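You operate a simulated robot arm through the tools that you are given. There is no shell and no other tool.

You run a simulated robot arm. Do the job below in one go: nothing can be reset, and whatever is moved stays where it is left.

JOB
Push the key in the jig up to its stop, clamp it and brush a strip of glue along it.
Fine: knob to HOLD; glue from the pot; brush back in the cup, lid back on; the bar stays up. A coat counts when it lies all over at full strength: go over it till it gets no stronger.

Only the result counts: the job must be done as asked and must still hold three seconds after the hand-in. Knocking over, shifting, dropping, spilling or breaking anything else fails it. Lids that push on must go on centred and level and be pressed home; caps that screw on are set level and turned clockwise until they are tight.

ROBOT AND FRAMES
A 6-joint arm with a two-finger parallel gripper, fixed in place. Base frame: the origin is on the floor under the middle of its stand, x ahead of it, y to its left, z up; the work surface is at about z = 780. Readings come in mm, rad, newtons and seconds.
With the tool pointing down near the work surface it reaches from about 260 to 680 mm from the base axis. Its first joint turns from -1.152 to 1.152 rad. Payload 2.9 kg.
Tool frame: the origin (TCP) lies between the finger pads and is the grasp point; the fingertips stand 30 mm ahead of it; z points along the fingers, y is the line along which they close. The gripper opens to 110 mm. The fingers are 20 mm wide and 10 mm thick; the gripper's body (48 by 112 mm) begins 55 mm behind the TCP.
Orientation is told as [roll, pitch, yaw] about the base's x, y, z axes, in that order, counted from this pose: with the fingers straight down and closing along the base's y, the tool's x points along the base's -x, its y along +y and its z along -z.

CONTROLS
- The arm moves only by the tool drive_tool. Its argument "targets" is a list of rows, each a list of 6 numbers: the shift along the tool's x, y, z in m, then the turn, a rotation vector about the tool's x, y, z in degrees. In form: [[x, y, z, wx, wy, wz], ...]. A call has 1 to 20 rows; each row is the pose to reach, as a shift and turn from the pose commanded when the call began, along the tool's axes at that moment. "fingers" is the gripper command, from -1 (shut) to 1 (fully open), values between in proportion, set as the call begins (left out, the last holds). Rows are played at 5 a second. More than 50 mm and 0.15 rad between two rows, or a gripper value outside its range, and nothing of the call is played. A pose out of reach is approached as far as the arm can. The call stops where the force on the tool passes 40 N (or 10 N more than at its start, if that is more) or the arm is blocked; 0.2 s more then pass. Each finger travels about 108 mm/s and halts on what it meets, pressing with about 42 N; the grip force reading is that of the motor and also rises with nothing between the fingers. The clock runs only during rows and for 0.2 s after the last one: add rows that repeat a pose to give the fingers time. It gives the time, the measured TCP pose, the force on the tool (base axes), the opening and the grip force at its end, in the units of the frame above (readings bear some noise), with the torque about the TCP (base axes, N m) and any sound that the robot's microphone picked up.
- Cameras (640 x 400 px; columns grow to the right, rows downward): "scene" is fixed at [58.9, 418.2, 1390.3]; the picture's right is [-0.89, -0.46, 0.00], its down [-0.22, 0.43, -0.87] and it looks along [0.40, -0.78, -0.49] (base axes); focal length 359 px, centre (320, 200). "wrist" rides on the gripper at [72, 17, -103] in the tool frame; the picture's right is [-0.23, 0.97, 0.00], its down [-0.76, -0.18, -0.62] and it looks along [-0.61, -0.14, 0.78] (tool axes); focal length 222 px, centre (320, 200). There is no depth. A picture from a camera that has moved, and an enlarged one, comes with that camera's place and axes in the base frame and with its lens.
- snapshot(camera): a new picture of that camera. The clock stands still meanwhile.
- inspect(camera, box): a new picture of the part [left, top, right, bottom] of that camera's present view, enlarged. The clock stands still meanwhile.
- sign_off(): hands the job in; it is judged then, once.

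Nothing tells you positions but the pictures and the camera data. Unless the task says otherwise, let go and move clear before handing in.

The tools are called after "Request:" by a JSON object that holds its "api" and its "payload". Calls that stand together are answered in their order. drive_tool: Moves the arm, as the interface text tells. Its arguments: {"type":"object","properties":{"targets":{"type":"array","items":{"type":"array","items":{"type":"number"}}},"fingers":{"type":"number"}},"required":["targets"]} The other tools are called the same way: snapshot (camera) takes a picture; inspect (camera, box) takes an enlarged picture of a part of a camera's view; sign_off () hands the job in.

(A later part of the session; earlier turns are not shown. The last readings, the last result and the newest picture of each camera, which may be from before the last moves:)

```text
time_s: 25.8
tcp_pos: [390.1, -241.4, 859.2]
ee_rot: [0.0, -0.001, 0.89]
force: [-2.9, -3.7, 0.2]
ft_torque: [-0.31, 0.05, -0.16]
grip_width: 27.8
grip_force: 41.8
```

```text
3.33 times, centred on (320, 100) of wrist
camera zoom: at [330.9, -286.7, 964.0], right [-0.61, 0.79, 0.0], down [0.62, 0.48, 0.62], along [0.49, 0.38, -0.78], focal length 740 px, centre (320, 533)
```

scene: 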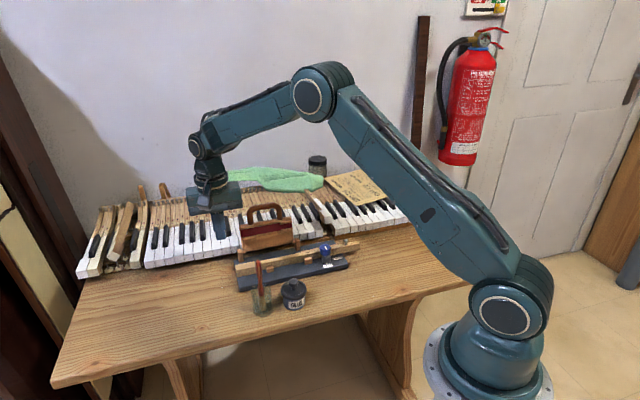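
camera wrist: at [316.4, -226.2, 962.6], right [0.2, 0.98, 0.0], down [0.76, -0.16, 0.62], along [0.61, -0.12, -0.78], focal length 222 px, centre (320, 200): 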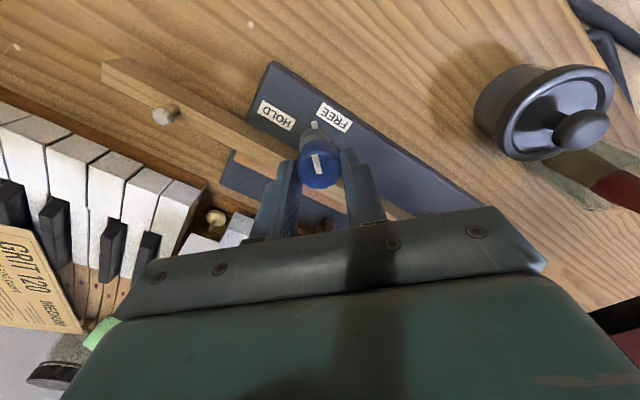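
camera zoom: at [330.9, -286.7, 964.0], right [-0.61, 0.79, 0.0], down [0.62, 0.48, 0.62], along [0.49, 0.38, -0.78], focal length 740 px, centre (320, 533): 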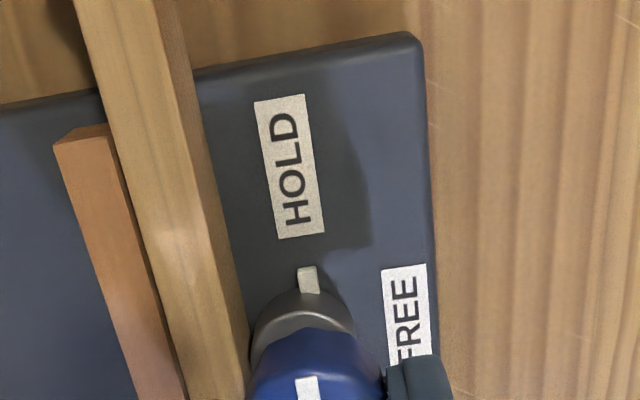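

The pointer peg's direction (≈228°) matches the HOLD label's direction, and resistance is building. One more small nudge to confirm it's on its end stop.

Request:
{"api": "drive_tool", "payload": {"targets": [[0, 0, 0, 0, 0, -2], [0, 0, 0, 0, 0, -4], [0, 0, 0, 0, 0, -4]], "fingers": -1}}

Request:
{"api": "inspect", "payload": {"camera": "wrist", "box": [240, 40, 400, 160]}}

```text
time_s: 26.6
tcp_pos: [388.9, -241.8, 859.0]
ee_rot: [0.001, 0.0, 0.962]
force: [-3.5, -1.6, 0.2]
ft_torque: [-0.25, 0.2, -0.28]
grip_width: 27.8
grip_force: 42.2
```

```text
3.33 times, centred on (320, 100) of wrist
camera zoom: at [334.3, -289.9, 963.9], right [-0.67, 0.74, 0.0], down [0.58, 0.52, 0.62], along [0.46, 0.42, -0.78], focal length 740 px, centre (320, 533)
```

zoom: 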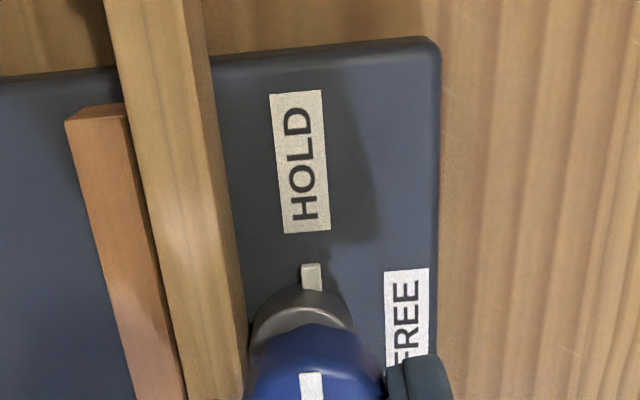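

The torque builds and the peg no longer follows, so the knob is at its HOLD end stop. I'll release and rise.

Request:
{"api": "drive_tool", "payload": {"targets": [[0, 0, 0, 0, 0, 0], [0, 0, 0, 0, 0, 0], [0, 0, 0, 0, 0, 0], [0, 0, -0.03, 0, 0, 0], [0, 0, -0.07, 0, 0, 0], [0, 0, -0.1, 0, 0, 0], [0, 0, -0.1, 0, 0, 0]], "fingers": 0.1}}

Request:
{"api": "snapshot", "payload": {"camera": "wrist"}}

Request:
{"api": "inspect", "payload": {"camera": "scene", "box": [230, 200, 380, 300]}}

```text
time_s: 28.2
tcp_pos: [389.1, -241.8, 962.0]
ee_rot: [-0.001, 0.001, 0.96]
force: [0.2, 0.0, 0.4]
ft_torque: [-0.01, 0.01, 0.0]
grip_width: 60.4
grip_force: 0.1
```

```text
taken
camera wrist: at [334.1, -290.6, 1065.6], right [-0.67, 0.74, 0.0], down [0.58, 0.52, 0.62], along [0.46, 0.42, -0.78], focal length 222 px, centre (320, 200)
```

wrist: 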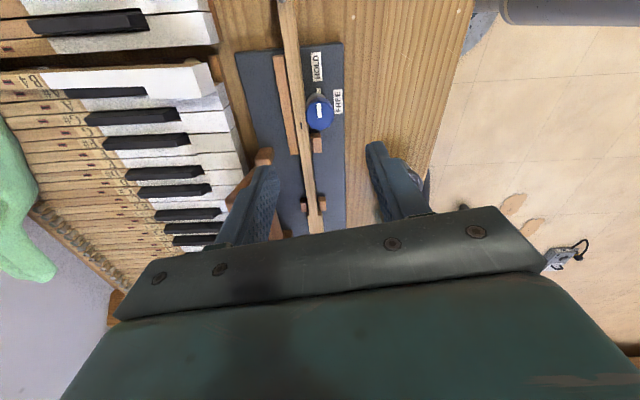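

```text
4.00 times, centred on (305, 250) of scene
camera zoom: at [58.9, 418.2, 1390.3], right [-0.89, -0.46, 0.0], down [-0.22, 0.43, -0.87], along [0.4, -0.78, -0.49], focal length 1436 px, centre (380, 0)
```

zoom: 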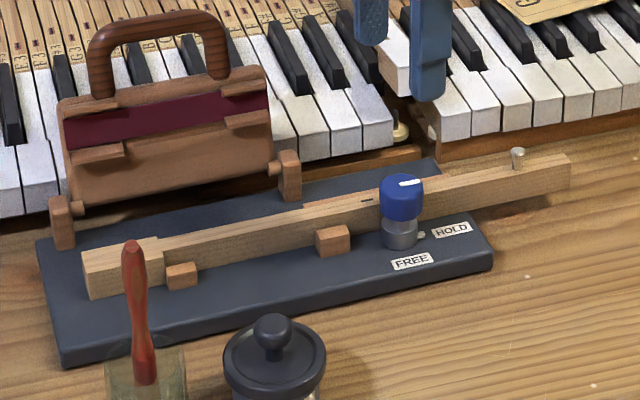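

The knob points at HOLD and the key is held. Now I'll study the key's top face for any marked glue area.

Request:
{"api": "inspect", "payload": {"camera": "wrist", "box": [260, 90, 360, 240]}}

Request:
{"api": "inspect", "payload": {"camera": "scene", "box": [245, 245, 315, 285]}}

Request:
{"api": "inspect", "payload": {"camera": "scene", "box": [300, 230, 380, 270]}}

```text
2.67 times, centred on (310, 165) of wrist
camera zoom: at [334.1, -290.6, 1065.6], right [-0.67, 0.74, 0.0], down [0.58, 0.52, 0.62], along [0.46, 0.42, -0.78], focal length 592 px, centre (347, 293)
```

zoom: 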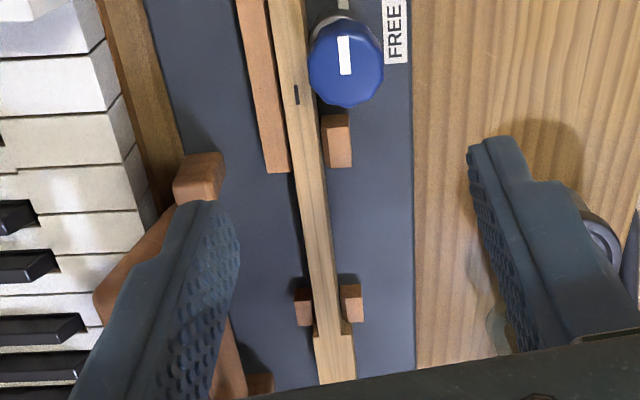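

```text
9.14 times, centred on (280, 265) of scene
camera zoom: at [58.9, 418.2, 1390.3], right [-0.89, -0.46, 0.0], down [-0.22, 0.43, -0.87], along [0.4, -0.78, -0.49], focal length 3283 px, centre (686, -394)
```

zoom: 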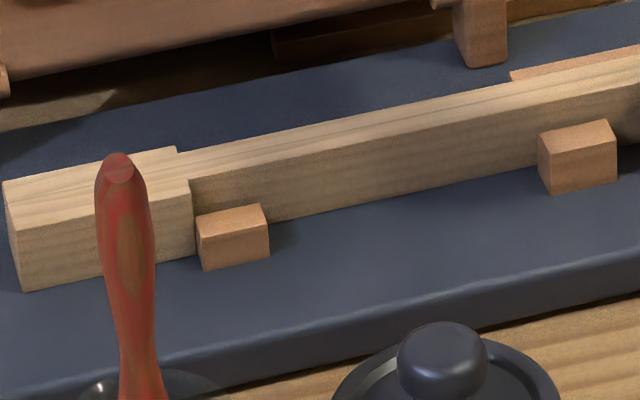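

```text
8.00 times, centred on (340, 250) of scene
camera zoom: at [58.9, 418.2, 1390.3], right [-0.89, -0.46, 0.0], down [-0.22, 0.43, -0.87], along [0.4, -0.78, -0.49], focal length 2872 px, centre (160, -200)
```

zoom: 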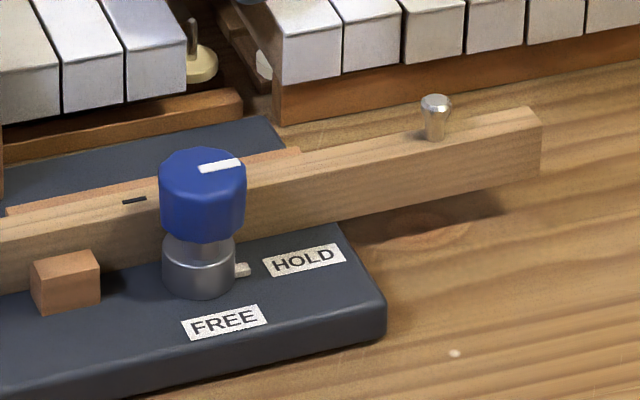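

No marked strip is visible, so I'll plan to coat the full accessible top of the key. First the lid: I'm moving over the pot at yaw 46°, keeping height above the brush handle.

Request:
{"api": "drive_tool", "payload": {"targets": [[-0.03, 0.022, 0, 0, 0, 2.3], [-0.062, 0.044, 0, 0, 0, 4.6], [-0.093, 0.066, 0, 0, 0, 6.9], [-0.124, 0.088, 0, 0, 0, 9.2], [-0.124, 0.088, 0.01, 0, 0, 9.2], [-0.124, 0.088, 0.01, 0, 0, 9.2]], "fingers": 0.0}}

Request:
{"api": "snapshot", "payload": {"camera": "wrist"}}

Request:
{"api": "inspect", "payload": {"camera": "wrist", "box": [240, 40, 400, 160]}}

```text
time_s: 29.6
tcp_pos: [389.1, -88.9, 948.7]
ee_rot: [0.001, 0.001, 0.8]
force: [0.0, 0.2, -0.5]
ft_torque: [0.0, 0.01, 0.03]
grip_width: 54.8
grip_force: 0.0
```

```text
taken
camera wrist: at [327.2, -128.3, 1053.9], right [-0.54, 0.84, 0.0], down [0.66, 0.42, 0.62], along [0.52, 0.34, -0.78], focal length 222 px, centre (320, 200)
```

wrist: 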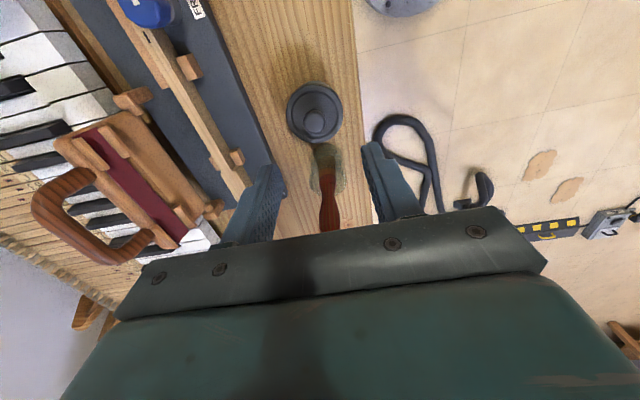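

```text
3.33 times, centred on (320, 100) of wrist
camera zoom: at [327.2, -128.3, 1053.9], right [-0.54, 0.84, 0.0], down [0.66, 0.42, 0.62], along [0.52, 0.34, -0.78], focal length 740 px, centre (320, 533)
```

zoom: 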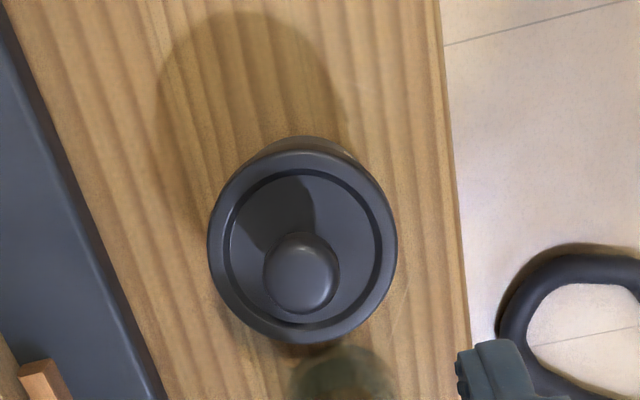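

The lid knob is at about (389.5,-93). I'll descend partway with that correction and re-check.

Request:
{"api": "drive_tool", "payload": {"targets": [[0.003, -0.003, 0.02, 0, 0, 0], [0.003, -0.003, 0.045, 0, 0, 0], [0.003, -0.003, 0.045, 0, 0, 0]], "fingers": 0.0}}

Request:
{"api": "inspect", "payload": {"camera": "wrist", "box": [240, 80, 400, 200]}}

Request:
{"api": "inspect", "payload": {"camera": "scene", "box": [240, 220, 340, 320]}}

```text
time_s: 30.4
tcp_pos: [389.6, -93.4, 904.7]
ee_rot: [0.0, -0.001, 0.798]
force: [0.2, -0.2, 0.4]
ft_torque: [-0.03, -0.01, 0.0]
grip_width: 55.1
grip_force: 0.1
```

```text
3.33 times, centred on (320, 140) of wrist
camera zoom: at [326.9, -133.5, 1009.3], right [-0.54, 0.84, 0.0], down [0.66, 0.42, 0.62], along [0.52, 0.34, -0.78], focal length 740 px, centre (320, 400)
```

zoom: 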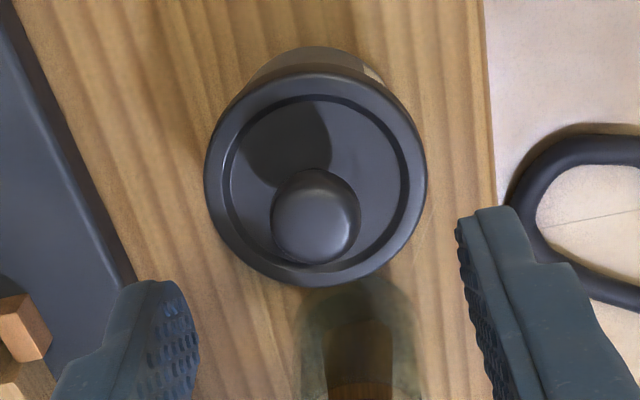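

```text
4.00 times, centred on (290, 270) of scene
camera zoom: at [58.9, 418.2, 1390.3], right [-0.89, -0.46, 0.0], down [-0.22, 0.43, -0.87], along [0.4, -0.78, -0.49], focal length 1436 px, centre (440, -80)
```

zoom: 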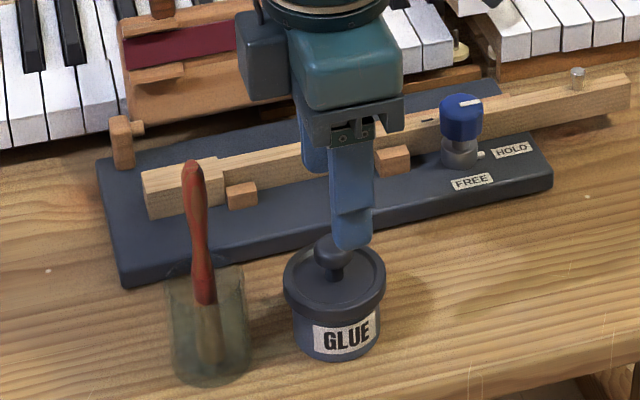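

Alignment is within 2 mm. Lowering around the lid knob (tips at z≈838) and closing.

Request:
{"api": "drive_tool", "payload": {"targets": [[-0.002, -0.001, 0.015, 0, 0, 0], [-0.002, -0.001, 0.03, 0, 0, 0], [-0.002, -0.001, 0.037, 0, 0, 0], [-0.002, -0.001, 0.037, 0, 0, 0]], "fingers": 0.0}}

Request:
{"api": "inspect", "payload": {"camera": "wrist", "box": [240, 80, 400, 200]}}

Request:
{"api": "inspect", "payload": {"camera": "scene", "box": [260, 250, 330, 320]}}

```text
time_s: 31.4
tcp_pos: [391.3, -92.6, 868.5]
ee_rot: [-0.003, 0.0, 0.8]
force: [-1.0, -0.1, -0.6]
ft_torque: [0.02, 0.01, 0.0]
grip_width: 54.9
grip_force: 0.1
```

```text
3.33 times, centred on (320, 140) of wrist
camera zoom: at [328.5, -132.5, 972.2], right [-0.54, 0.84, 0.0], down [0.66, 0.42, 0.62], along [0.52, 0.34, -0.78], focal length 740 px, centre (320, 400)
```

zoom: 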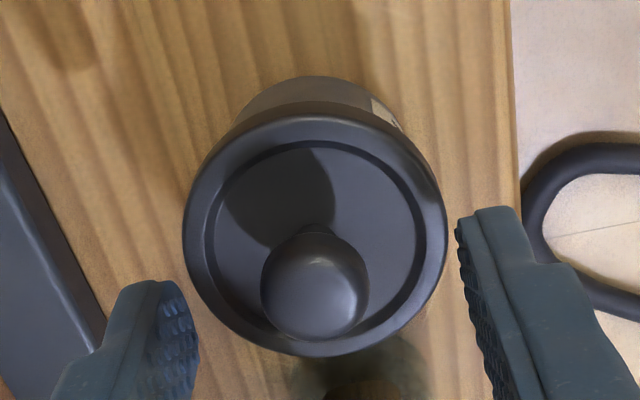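

```text
5.71 times, centred on (295, 285) of scene
camera zoom: at [58.9, 418.2, 1390.3], right [-0.89, -0.46, 0.0], down [-0.22, 0.43, -0.87], along [0.4, -0.78, -0.49], focal length 2052 px, centre (463, -286)
```

zoom: 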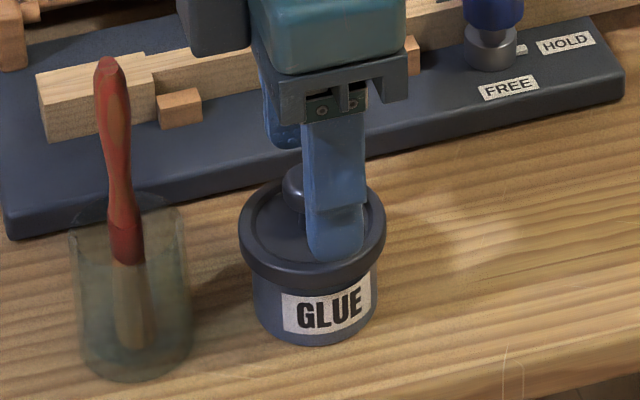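

Request:
{"api": "drive_tool", "payload": {"targets": [[0, -0.0007, 0, 0, 0, 0], [0, -0.0007, 0, 0, 0, 0], [0, -0.0007, 0, 0, 0, 0], [0, -0.0007, 0, 0, 0, 0]], "fingers": -1}}

Request:
{"api": "inspect", "payload": {"camera": "wrist", "box": [240, 80, 400, 200]}}

```text
time_s: 32.4
tcp_pos: [391.5, -94.0, 866.8]
ee_rot: [0.001, 0.001, 0.8]
force: [-0.4, -0.3, 0.9]
ft_torque: [0.0, 0.0, 0.01]
grip_width: 16.2
grip_force: 42.3
heard: snap
```

```text
3.33 times, centred on (320, 140) of wrist
camera zoom: at [329.4, -133.1, 972.4], right [-0.54, 0.84, 0.0], down [0.66, 0.42, 0.62], along [0.52, 0.34, -0.78], focal length 740 px, centre (320, 400)
```

zoom: 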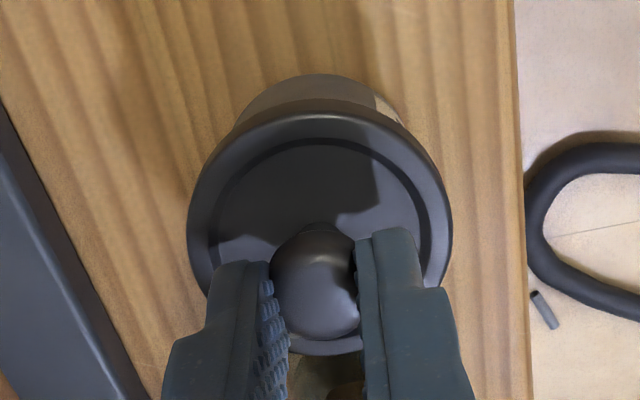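

I heard a snap as the fingers closed. I'll check whether the lid came unseated.

Request:
{"api": "inspect", "payload": {"camera": "scene", "box": [260, 250, 330, 320]}}

Request:
{"api": "snapshot", "payload": {"camera": "wrist"}}

```text
5.71 times, centred on (295, 285) of scene
camera zoom: at [58.9, 418.2, 1390.3], right [-0.89, -0.46, 0.0], down [-0.22, 0.43, -0.87], along [0.4, -0.78, -0.49], focal length 2052 px, centre (463, -286)
```

zoom: 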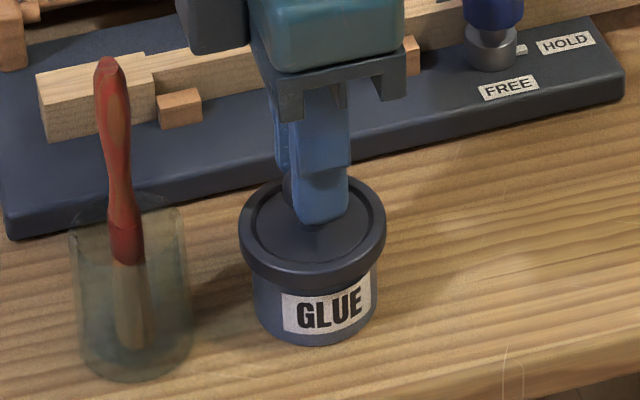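

```text
taken
camera wrist: at [329.4, -133.1, 972.4], right [-0.54, 0.84, 0.0], down [0.66, 0.42, 0.62], along [0.52, 0.34, -0.78], focal length 222 px, centre (320, 200)
```

wrist: 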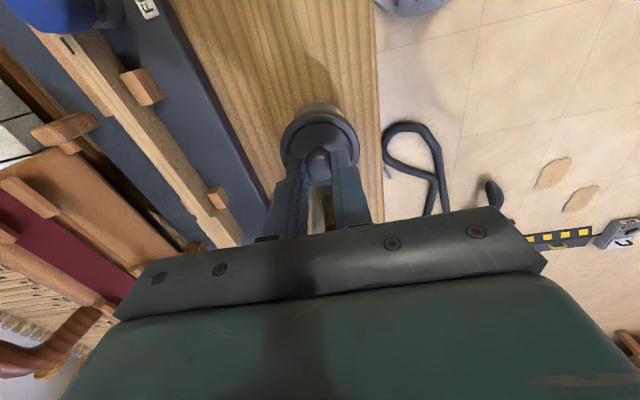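

The lid looks level. I'll lift it gently straight up.

Request:
{"api": "drive_tool", "payload": {"targets": [[0, 0, -0.002, 0, 0, 0], [0, 0, -0.004, 0, 0, 0], [0, 0, -0.008, 0, 0, 0], [0, 0, -0.014, 0, 0, 0], [0, 0, -0.022, 0, 0, 0], [0, 0, -0.022, 0, 0, 0]], "fingers": -1}}

Request:
{"api": "inspect", "payload": {"camera": "scene", "box": [260, 250, 330, 320]}}

Request:
{"api": "inspect", "payload": {"camera": "wrist", "box": [240, 80, 400, 200]}}

```text
time_s: 33.8
tcp_pos: [391.4, -92.1, 889.0]
ee_rot: [-0.002, -0.001, 0.798]
force: [-0.8, 0.0, -0.3]
ft_torque: [0.0, -0.01, -0.02]
grip_width: 16.6
grip_force: 42.3
```

```text
5.71 times, centred on (295, 285) of scene
camera zoom: at [58.9, 418.2, 1390.3], right [-0.89, -0.46, 0.0], down [-0.22, 0.43, -0.87], along [0.4, -0.78, -0.49], focal length 2052 px, centre (463, -286)
```

zoom: 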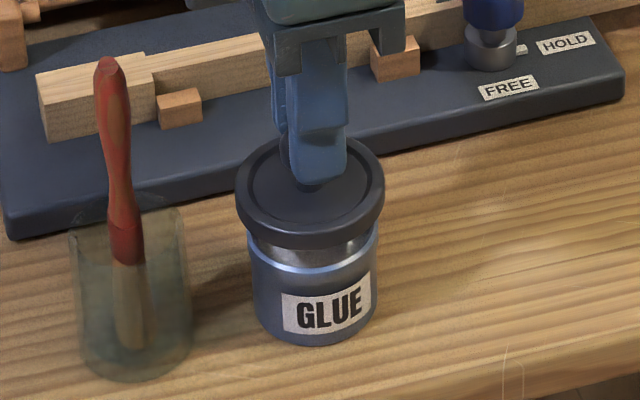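

```text
3.33 times, centred on (320, 140) of wrist
camera zoom: at [328.9, -132.0, 993.7], right [-0.54, 0.84, 0.0], down [0.66, 0.42, 0.62], along [0.52, 0.34, -0.78], focal length 740 px, centre (320, 400)
```

zoom: 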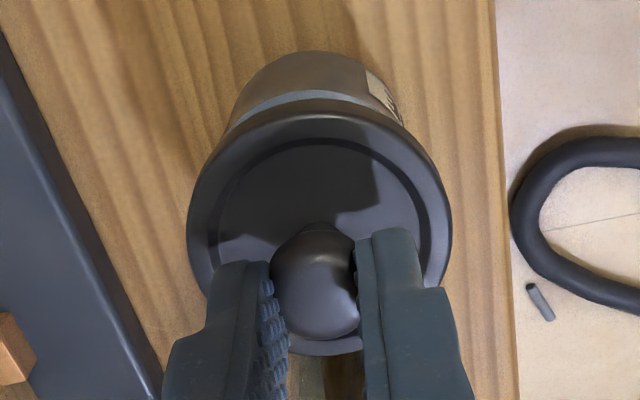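

The lid is off and level, and the pot hasn't moved. I'll raise it clear and carry it about 90 mm toward the knob end, over free table.

Request:
{"api": "drive_tool", "payload": {"targets": [[0, 0, -0.02, 0, 0, 0], [0, 0, -0.038, 0, 0, 0], [0.03, 0, -0.038, 0, 0, 0], [0.06, 0, -0.038, 0, 0, 0], [0.09, 0, -0.038, 0, 0, 0], [0.09, 0, -0.015, 0, 0, 0], [0.09, 0, 0.01, 0, 0, 0], [0.09, 0, 0.03, 0, 0, 0], [0.09, 0, 0.042, 0, 0, 0], [0.09, 0, 0.042, 0, 0, 0]], "fingers": -1}}

Request:
{"api": "snapshot", "payload": {"camera": "scene"}}

Request:
{"api": "snapshot", "payload": {"camera": "wrist"}}

Request:
{"api": "inspect", "payload": {"camera": "scene", "box": [270, 230, 370, 330]}}

```text
time_s: 36.0
tcp_pos: [327.5, -158.6, 847.7]
ee_rot: [0.0, -0.001, 0.799]
force: [0.4, 0.1, -0.1]
ft_torque: [0.0, 0.02, 0.0]
grip_width: 16.1
grip_force: 41.8
```

```text
taken
```

scene: 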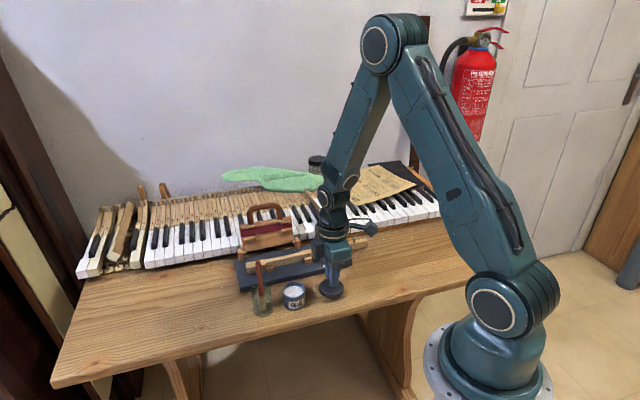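

```text
taken
camera wrist: at [265.4, -197.8, 952.2], right [-0.54, 0.84, 0.0], down [0.66, 0.42, 0.62], along [0.52, 0.34, -0.78], focal length 222 px, centre (320, 200)
```

wrist: 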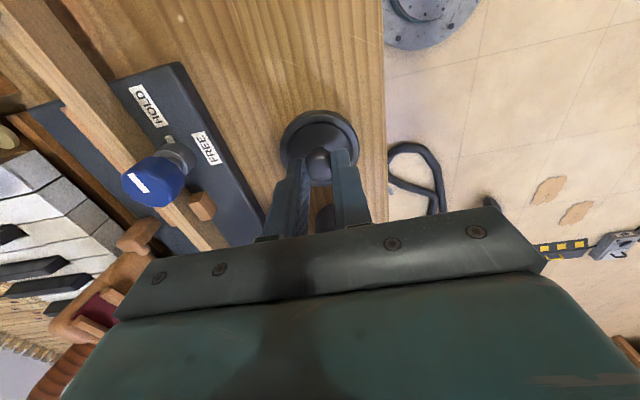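

```text
4.00 times, centred on (320, 280) of scene
camera zoom: at [58.9, 418.2, 1390.3], right [-0.89, -0.46, 0.0], down [-0.22, 0.43, -0.87], along [0.4, -0.78, -0.49], focal length 1436 px, centre (320, -120)
```

zoom: 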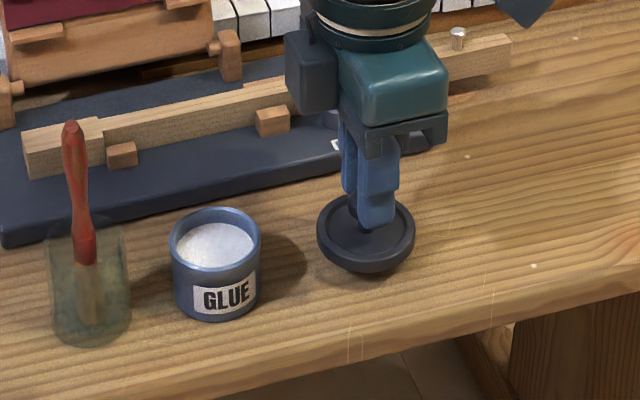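

The pot is open with white glue inside. I'll lower the lid in small steps to feel for the table.

Request:
{"api": "drive_tool", "payload": {"targets": [[0, 0, 0.003, 0, 0, 0], [0, 0, 0.006, 0, 0, 0], [0, 0, 0.009, 0, 0, 0], [0, 0, 0.011, 0, 0, 0], [0, 0, 0.011, 0, 0, 0]], "fingers": -1}}

Request:
{"api": "inspect", "payload": {"camera": "scene", "box": [300, 250, 370, 320]}}

```text
time_s: 37.2
tcp_pos: [329.0, -159.2, 836.8]
ee_rot: [0.0, 0.001, 0.799]
force: [-0.3, 0.0, 0.0]
ft_torque: [-0.01, 0.0, -0.01]
grip_width: 16.0
grip_force: 41.9
```

```text
5.71 times, centred on (335, 285) of scene
camera zoom: at [58.9, 418.2, 1390.3], right [-0.89, -0.46, 0.0], down [-0.22, 0.43, -0.87], along [0.4, -0.78, -0.49], focal length 2052 px, centre (234, -286)
```

zoom: 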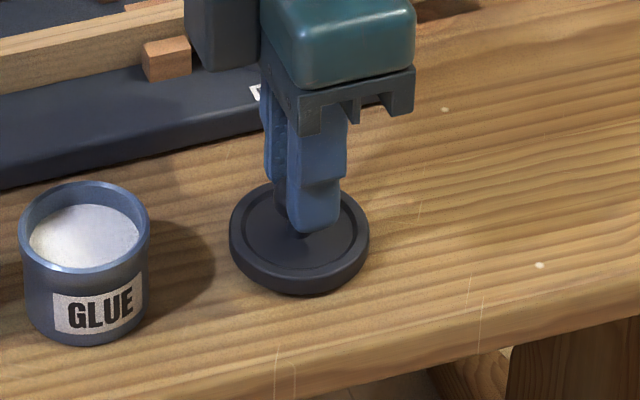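

Request:
{"api": "drive_tool", "payload": {"targets": [[0, 0, 0.001, 0, 0, 0], [0, 0, 0.002, 0, 0, 0], [0, 0, 0.003, 0, 0, 0], [0, 0, 0.003, 0, 0, 0]], "fingers": -1}}

```text
time_s: 38.2
tcp_pos: [328.3, -158.0, 834.1]
ee_rot: [0.001, 0.0, 0.799]
force: [1.4, -0.2, 3.2]
ft_torque: [0.01, 0.07, 0.03]
grip_width: 16.2
grip_force: 42.5
```

Request:
{"api": "drive_tool", "payload": {"targets": [[0, 0, 0.0005, 0, 0, 0], [0, 0, 0.001, 0, 0, 0], [0, 0, 0.001, 0, 0, 0]], "fingers": -1}}

Request:
{"api": "inspect", "payload": {"camera": "scene", "box": [300, 250, 370, 320]}}

```text
time_s: 39.0
tcp_pos: [329.5, -158.0, 832.1]
ee_rot: [0.0, -0.002, 0.8]
force: [-0.9, 0.2, 10.5]
ft_torque: [-0.02, 0.08, -0.07]
grip_width: 16.4
grip_force: 41.8
```

```text
5.71 times, centred on (335, 285) of scene
camera zoom: at [58.8, 418.3, 1390.3], right [-0.89, -0.46, 0.0], down [-0.22, 0.43, -0.87], along [0.4, -0.78, -0.49], focal length 2052 px, centre (234, -286)
```

zoom: 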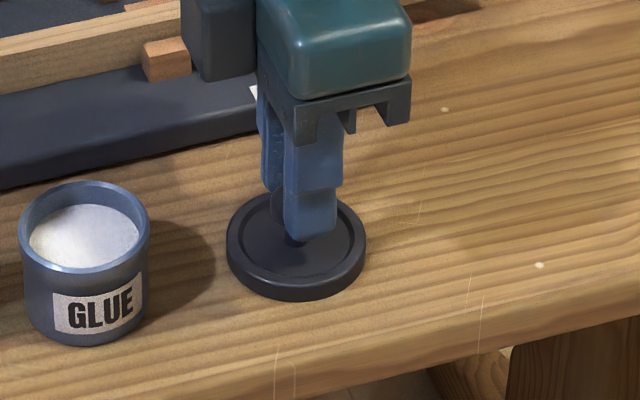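

The lid rests on the table (10 N contact). I'll relieve the pressure, release and rise.

Request:
{"api": "drive_tool", "payload": {"targets": [[0, 0, -0.0008, 0, 0, 0], [0, 0, -0.0008, 0, 0, 0]], "fingers": -1}}

Request:
{"api": "drive_tool", "payload": {"targets": [[0, 0, 0, 0, 0, 0], [0, 0, 0, 0, 0, 0], [0, 0, 0, 0, 0, 0]], "fingers": 0.0}}

Request:
{"api": "drive_tool", "payload": {"targets": [[0, 0, -0.03, 0, 0, 0], [0, 0, -0.07, 0, 0, 0], [0, 0, -0.11, 0, 0, 0], [0, 0, -0.14, 0, 0, 0], [0, 0, -0.14, 0, 0, 0]], "fingers": 0.0}}

Request:
{"api": "snapshot", "payload": {"camera": "wrist"}}

Request:
{"api": "inspect", "payload": {"camera": "scene", "box": [240, 230, 360, 330]}}

```text
time_s: 39.6
tcp_pos: [327.8, -157.8, 833.3]
ee_rot: [0.003, 0.001, 0.799]
force: [-0.2, -0.2, 0.0]
ft_torque: [0.0, -0.02, 0.01]
grip_width: 17.7
grip_force: 42.4
```

```text
time_s: 40.4
tcp_pos: [327.9, -157.7, 833.3]
ee_rot: [0.0, 0.0, 0.8]
force: [-0.7, 0.2, 0.6]
ft_torque: [0.03, 0.0, -0.01]
grip_width: 54.9
grip_force: 0.1
```

```text
time_s: 41.6
tcp_pos: [328.8, -160.2, 976.3]
ee_rot: [0.001, -0.001, 0.8]
force: [-1.0, 0.1, 0.3]
ft_torque: [-0.01, 0.04, 0.02]
grip_width: 55.1
grip_force: 0.0
```

```text
taken
camera wrist: at [266.5, -199.6, 1079.8], right [-0.54, 0.84, 0.0], down [0.66, 0.42, 0.62], along [0.52, 0.34, -0.78], focal length 222 px, centre (320, 200)
```

wrist: 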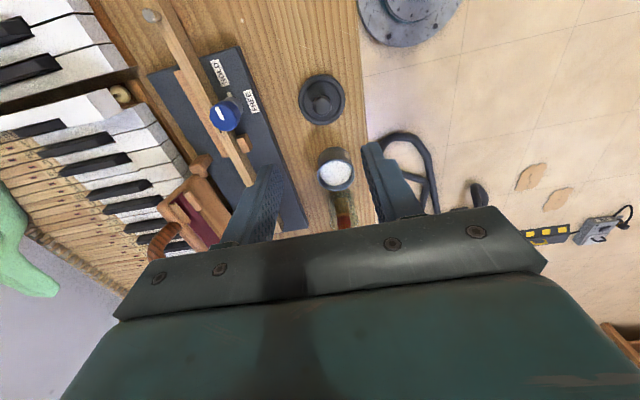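

```text
4.00 times, centred on (300, 280) of scene
camera zoom: at [58.9, 418.2, 1390.3], right [-0.89, -0.46, 0.0], down [-0.22, 0.43, -0.87], along [0.4, -0.78, -0.49], focal length 1436 px, centre (400, -120)
```

zoom: 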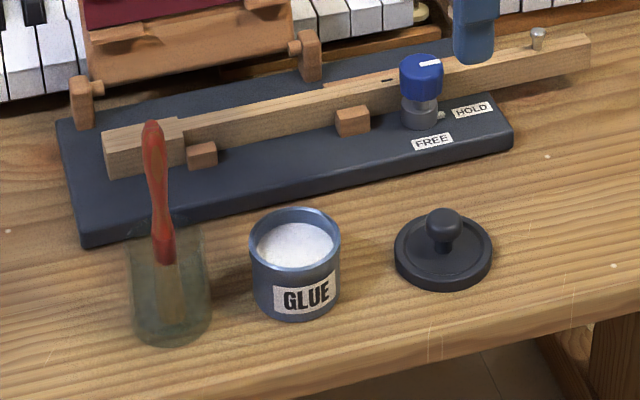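

The lid sits flat on the table. Next I'll hover over the cup to locate the brush handle precisely.

Request:
{"api": "drive_tool", "payload": {"targets": [[-0.04, 0, 0, 0, 0, 0], [-0.08, 0, 0, 0, 0, 0], [-0.12, 0.001, 0, 0, 0, 0], [-0.16, 0.002, 0, 0, 0, 0], [-0.162, 0.002, 0, 0, 0, 0], [-0.162, 0.002, 0, 0, 0, 0]], "fingers": 0.0}}

Request:
{"api": "snapshot", "payload": {"camera": "wrist"}}

Request:
{"api": "inspect", "payload": {"camera": "wrist", "box": [260, 70, 388, 190]}}

Request:
{"api": "inspect", "payload": {"camera": "scene", "box": [240, 250, 290, 320]}}

```text
time_s: 43.0
tcp_pos: [440.6, -40.0, 974.4]
ee_rot: [0.0, 0.0, 0.799]
force: [0.2, -0.5, 0.1]
ft_torque: [0.0, 0.0, 0.0]
grip_width: 54.8
grip_force: 0.0
```

```text
taken
camera wrist: at [377.0, -79.9, 1079.0], right [-0.54, 0.84, 0.0], down [0.66, 0.42, 0.62], along [0.52, 0.34, -0.78], focal length 222 px, centre (320, 200)
```

wrist: 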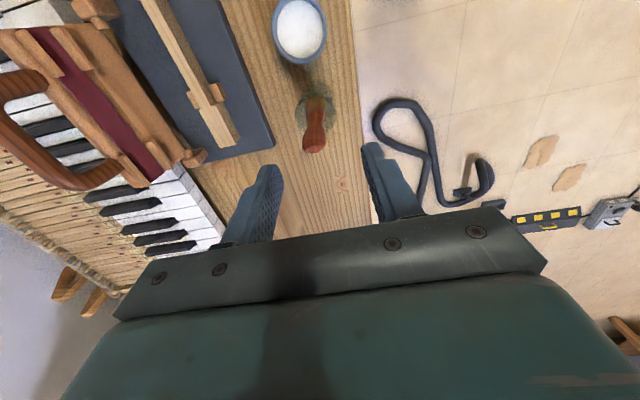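

```text
3.33 times, centred on (324, 130) of wrist
camera zoom: at [377.0, -79.9, 1079.0], right [-0.54, 0.84, 0.0], down [0.66, 0.42, 0.62], along [0.52, 0.34, -0.78], focal length 740 px, centre (307, 433)
```

zoom: 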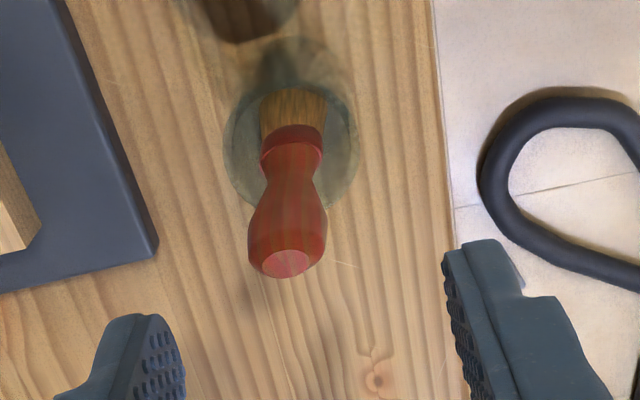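

```text
5.71 times, centred on (265, 285) of scene
camera zoom: at [58.9, 418.2, 1390.3], right [-0.89, -0.46, 0.0], down [-0.22, 0.43, -0.87], along [0.4, -0.78, -0.49], focal length 2052 px, centre (634, -286)
```

zoom: 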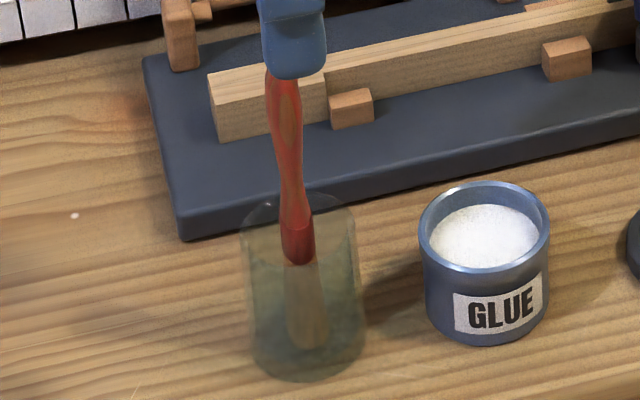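

The brush is flat: about 20 mm wide across the key direction, ~12 mm thick along it, and nearly vertical at (444.5,-43). I'll turn 90° so the fingers close on its flat faces; the bristle width then stays across the key.

Request:
{"api": "drive_tool", "payload": {"targets": [[0, -0.001, 0, 0, 0, 7.5], [0, -0.002, 0, 0, 0, 15], [0, -0.003, 0, 0, 0, 22.5], [0, -0.004, 0, 0, 0, 30], [0, -0.005, 0, 0, 0, 37.5], [0, -0.005, 0, 0, 0, 45], [0, -0.005, 0, 0, 0, 52.5], [0, -0.005, 0, 0, 0, 60], [0, -0.005, 0, 0, 0, 67.5], [0, -0.005, 0, 0, 0, 75], [0, -0.005, 0, 0, 0, 82.5], [0, -0.005, 0, 0, 0, 90], [0, -0.005, 0, 0, 0, 90]], "fingers": -0.1}}

Request:
{"api": "snapshot", "payload": {"camera": "wrist"}}

Request:
{"api": "inspect", "payload": {"camera": "wrist", "box": [260, 70, 388, 190]}}

```text
time_s: 45.8
tcp_pos: [443.7, -44.0, 971.9]
ee_rot: [0.001, 0.0, -0.773]
force: [0.4, -0.1, -0.7]
ft_torque: [-0.02, 0.02, 0.0]
grip_width: 49.3
grip_force: 0.0
```

```text
taken
camera wrist: at [403.9, 19.9, 1076.8], right [0.84, 0.54, 0.0], down [0.42, -0.66, 0.62], along [0.34, -0.52, -0.78], focal length 222 px, centre (320, 200)
```

wrist: 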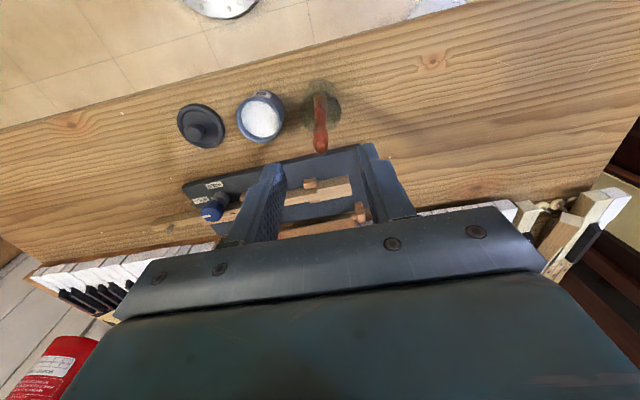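

```text
3.33 times, centred on (324, 130) of wrist
camera zoom: at [403.9, 19.9, 1076.8], right [0.84, 0.54, 0.0], down [0.42, -0.66, 0.62], along [0.34, -0.52, -0.78], focal length 740 px, centre (307, 433)
```

zoom: 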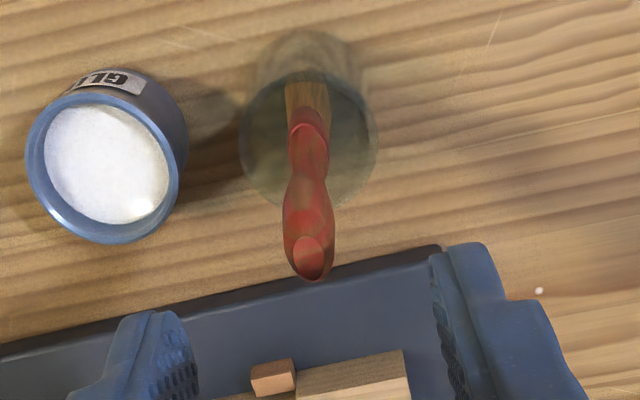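

The handle is centred between the fingers. Descending to TCP z≈880 around the handle.

Request:
{"api": "drive_tool", "payload": {"targets": [[0, 0.0005, 0.03, 0, 0, 0], [0, 0.0005, 0.06, 0, 0, 0], [0, 0.0005, 0.08, 0, 0, 0], [0, 0.0005, 0.092, 0, 0, 0], [0, 0.0005, 0.092, 0, 0, 0]], "fingers": -0.1}}

Request:
{"api": "inspect", "payload": {"camera": "wrist", "box": [240, 90, 400, 210]}}

Request:
{"api": "inspect", "payload": {"camera": "scene", "box": [225, 230, 305, 320]}}

```text
time_s: 47.0
tcp_pos: [444.7, -42.9, 879.4]
ee_rot: [0.0, 0.001, -0.77]
force: [-0.4, 0.3, -0.2]
ft_torque: [-0.02, -0.03, -0.03]
grip_width: 49.6
grip_force: 0.0
```

```text
3.33 times, centred on (320, 150) of wrist
camera zoom: at [404.1, 20.6, 985.0], right [0.84, 0.54, 0.0], down [0.42, -0.66, 0.62], along [0.34, -0.52, -0.78], focal length 740 px, centre (320, 367)
```

zoom: 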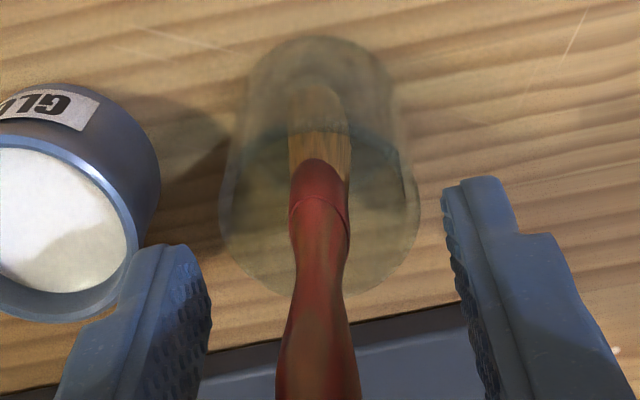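

```text
4.44 times, centred on (265, 275) of scene
camera zoom: at [58.9, 418.2, 1390.3], right [-0.89, -0.46, 0.0], down [-0.22, 0.43, -0.87], along [0.4, -0.78, -0.49], focal length 1596 px, centre (564, -133)
```

zoom: 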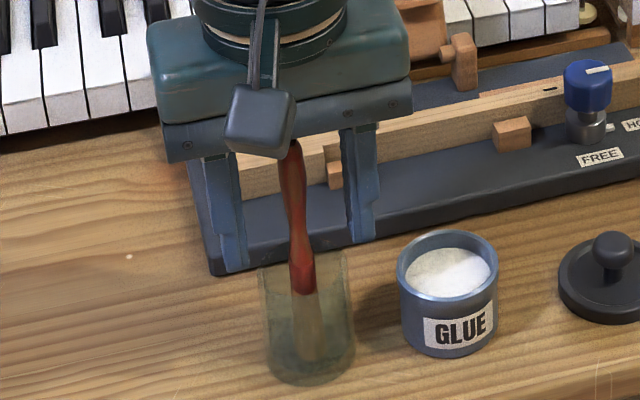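

Request:
{"api": "drive_tool", "payload": {"targets": [[0, 0, 0, 0, 0, 0], [0, 0, 0, 0, 0, 0], [0, 0, 0, 0, 0, 0], [0, 0, 0, 0, 0, 0]], "fingers": -1}}

Request:
{"api": "inspect", "payload": {"camera": "wrist", "box": [240, 90, 400, 210]}}

Request:
{"api": "inspect", "payload": {"camera": "scene", "box": [225, 230, 305, 320]}}

```text
time_s: 48.0
tcp_pos: [443.4, -43.0, 880.9]
ee_rot: [0.001, 0.0, -0.772]
force: [-0.8, 0.0, -0.3]
ft_torque: [0.01, 0.02, 0.01]
grip_width: 11.9
grip_force: 42.3
```

```text
3.33 times, centred on (320, 150) of wrist
camera zoom: at [404.2, 20.5, 985.2], right [0.84, 0.54, 0.0], down [0.42, -0.66, 0.62], along [0.34, -0.52, -0.78], focal length 740 px, centre (320, 367)
```

zoom: 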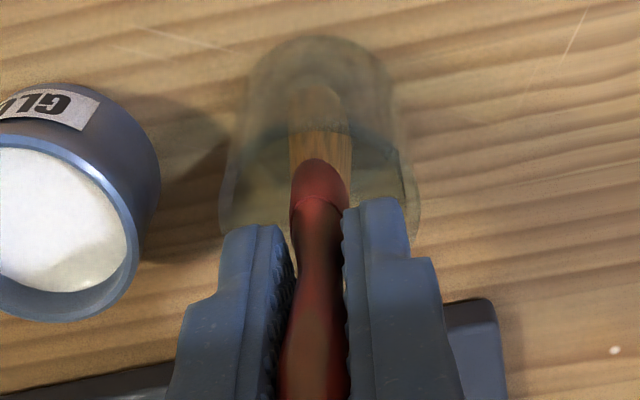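

```text
4.44 times, centred on (265, 275) of scene
camera zoom: at [58.9, 418.2, 1390.3], right [-0.89, -0.46, 0.0], down [-0.22, 0.43, -0.87], along [0.4, -0.78, -0.49], focal length 1596 px, centre (564, -133)
```

zoom: 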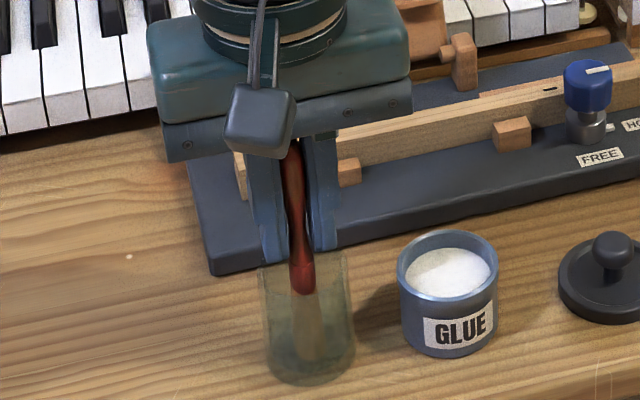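

The brush is gripped at 11.9 mm. Lifting it straight out of the cup.

Request:
{"api": "drive_tool", "payload": {"targets": [[0, 0, -0.01, 0, 0, 0], [0, 0, -0.03, 0, 0, 0], [0, 0, -0.05, 0, 0, 0], [0, 0, -0.07, 0, 0, 0], [0, 0, -0.085, 0, 0, 0], [0, 0, -0.085, 0, 0, 0]], "fingers": -1}}

Request:
{"api": "inspect", "payload": {"camera": "wrist", "box": [240, 60, 400, 180]}}

Request:
{"api": "inspect", "payload": {"camera": "scene", "box": [225, 210, 305, 320]}}

```text
time_s: 49.4
tcp_pos: [443.2, -43.3, 963.9]
ee_rot: [0.0, 0.0, -0.772]
force: [0.3, -0.5, -0.5]
ft_torque: [-0.02, 0.01, 0.02]
grip_width: 11.7
grip_force: 42.0
```

```text
3.33 times, centred on (320, 120) of wrist
camera zoom: at [403.7, 19.7, 1069.9], right [0.84, 0.54, 0.0], down [0.42, -0.66, 0.62], along [0.34, -0.52, -0.78], focal length 740 px, centre (320, 467)
```

zoom: 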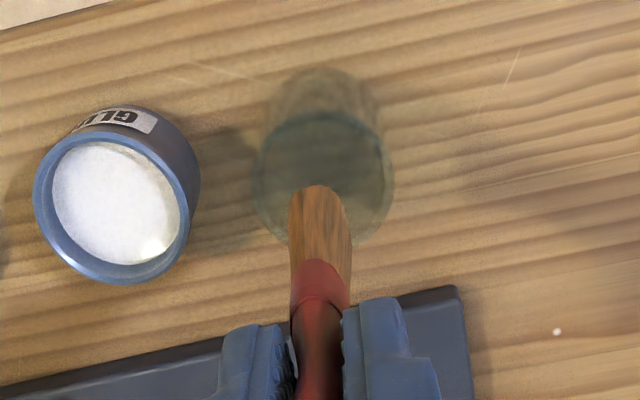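

```text
3.64 times, centred on (265, 265) of scene
camera zoom: at [58.9, 418.2, 1390.3], right [-0.89, -0.46, 0.0], down [-0.22, 0.43, -0.87], along [0.4, -0.78, -0.49], focal length 1306 px, centre (520, -36)
```

zoom: 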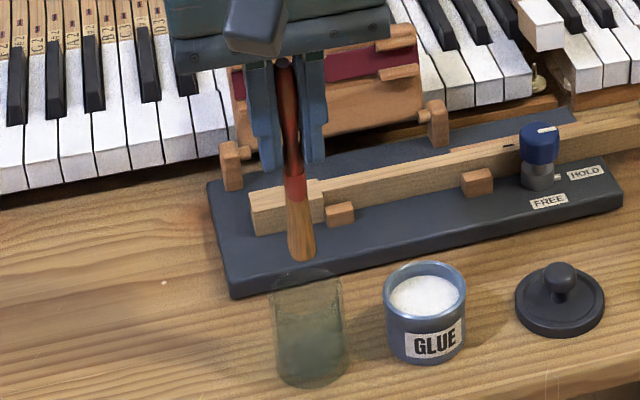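

The brush is out; its tip hangs ~102 mm below the TCP, slightly tilted. I'll carry it over the pot and dip about 12 mm into the glue.

Request:
{"api": "drive_tool", "payload": {"targets": [[-0.001, -0.025, 0, 0, 0, 0], [-0.002, -0.05, 0, 0, 0, 0], [-0.002, -0.073, 0, 0, 0, 0], [-0.002, -0.073, 0, 0, 0, 0]], "fingers": -1}}

Request:
{"api": "inspect", "payload": {"camera": "wrist", "box": [240, 60, 400, 180]}}

Request:
{"api": "inspect", "payload": {"camera": "scene", "box": [245, 210, 325, 320]}}

```text
time_s: 50.4
tcp_pos: [393.5, -97.0, 965.0]
ee_rot: [-0.001, 0.002, -0.769]
force: [0.2, -0.9, -0.4]
ft_torque: [-0.02, -0.01, 0.01]
grip_width: 11.8
grip_force: 41.9
```

```text
3.33 times, centred on (320, 120) of wrist
camera zoom: at [354.9, -33.2, 1069.2], right [0.84, 0.54, 0.0], down [0.42, -0.66, 0.62], along [0.34, -0.52, -0.78], focal length 740 px, centre (320, 467)
```

zoom: 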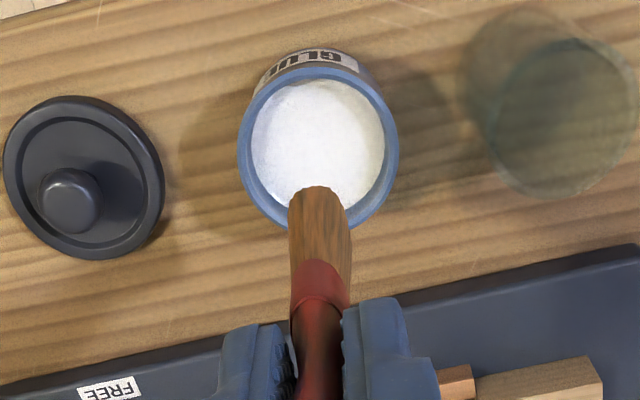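

```text
3.64 times, centred on (285, 265) of scene
camera zoom: at [58.9, 418.2, 1390.3], right [-0.89, -0.46, 0.0], down [-0.22, 0.43, -0.87], along [0.4, -0.78, -0.49], focal length 1306 px, centre (447, -36)
```

zoom: 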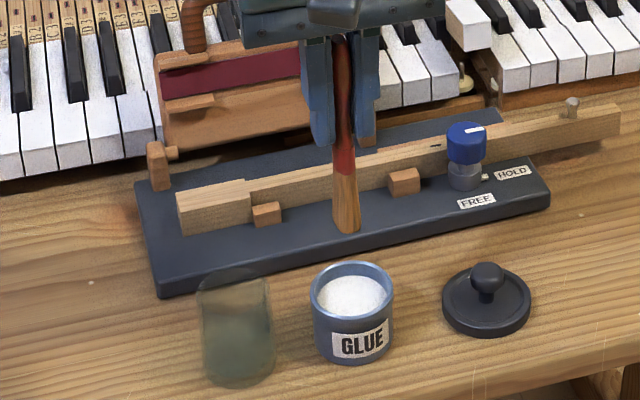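

The tip is right over the glue's centre. Dipping now.

Request:
{"api": "drive_tool", "payload": {"targets": [[0, 0, 0.02, 0, 0, 0], [0, 0, 0.035, 0, 0, 0], [0, 0, 0.045, 0, 0, 0], [0, 0, 0.052, 0, 0, 0], [0, 0, 0.057, 0, 0, 0], [0, 0, 0.057, 0, 0, 0], [0, 0, 0.057, 0, 0, 0]], "fingers": -1}}

Request:
{"api": "inspect", "payload": {"camera": "wrist", "box": [240, 60, 400, 180]}}

Request:
{"api": "inspect", "payload": {"camera": "scene", "box": [245, 210, 325, 320]}}

```text
time_s: 52.0
tcp_pos: [395.0, -96.9, 908.5]
ee_rot: [0.0, 0.001, -0.771]
force: [-0.2, -1.0, 0.7]
ft_torque: [0.0, 0.01, 0.02]
grip_width: 11.5
grip_force: 41.8
```

```text
3.33 times, centred on (320, 120) of wrist
camera zoom: at [354.8, -33.6, 1013.7], right [0.84, 0.54, 0.0], down [0.42, -0.66, 0.62], along [0.34, -0.52, -0.78], focal length 740 px, centre (320, 467)
```

zoom: 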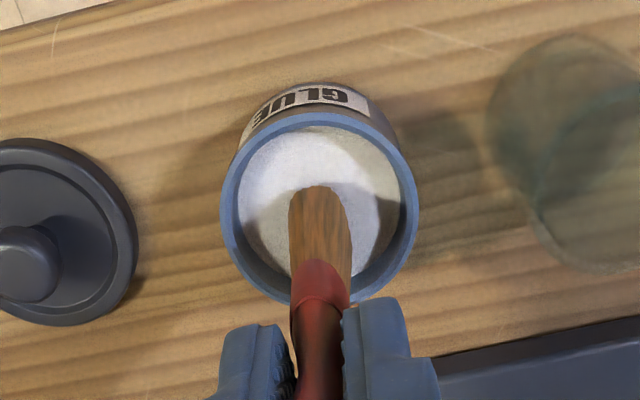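

```text
3.64 times, centred on (285, 265) of scene
camera zoom: at [58.9, 418.2, 1390.3], right [-0.89, -0.46, 0.0], down [-0.22, 0.43, -0.87], along [0.4, -0.78, -0.49], focal length 1306 px, centre (447, -36)
```

zoom: 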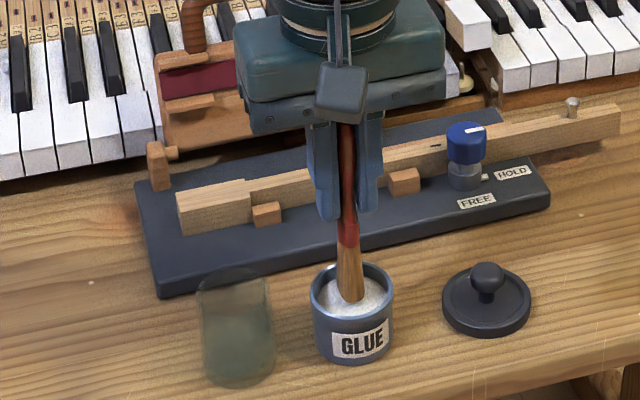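

The tip seems to be only at the glue surface. Lowering a further 10 mm.

Request:
{"api": "drive_tool", "payload": {"targets": [[0, 0, 0.003, 0, 0, 0], [0, 0, 0.006, 0, 0, 0], [0, 0, 0.01, 0, 0, 0], [0, 0, 0.01, 0, 0, 0]], "fingers": -1}}

Request:
{"api": "inspect", "payload": {"camera": "wrist", "box": [240, 60, 400, 180]}}

Request:
{"api": "inspect", "payload": {"camera": "scene", "box": [255, 240, 325, 320]}}

```text
time_s: 53.0
tcp_pos: [394.8, -97.0, 898.8]
ee_rot: [0.0, 0.001, -0.771]
force: [0.3, -0.6, -0.9]
ft_torque: [-0.01, 0.01, 0.02]
grip_width: 11.3
grip_force: 41.8
```

```text
3.33 times, centred on (320, 120) of wrist
camera zoom: at [354.6, -33.8, 1003.5], right [0.84, 0.54, 0.0], down [0.42, -0.66, 0.62], along [0.34, -0.52, -0.78], focal length 740 px, centre (320, 467)
```

zoom: 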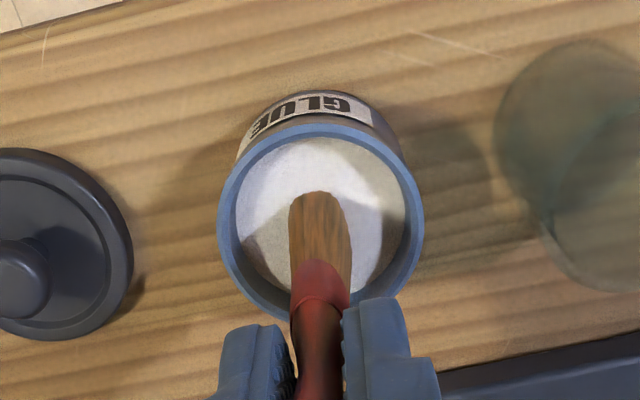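

```text
5.00 times, centred on (290, 280) of scene
camera zoom: at [58.9, 418.2, 1390.3], right [-0.89, -0.46, 0.0], down [-0.22, 0.43, -0.87], along [0.4, -0.78, -0.49], focal length 1795 px, centre (470, -200)
```

zoom: 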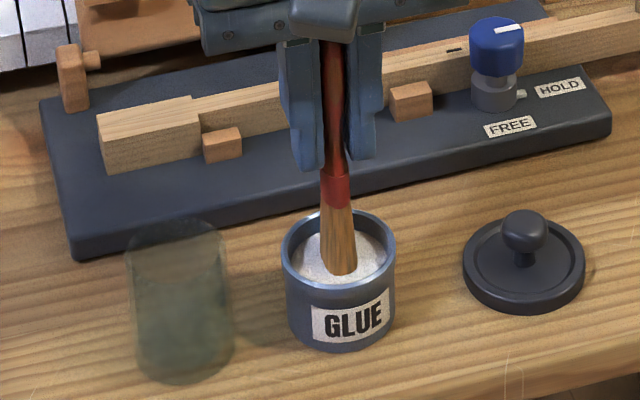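

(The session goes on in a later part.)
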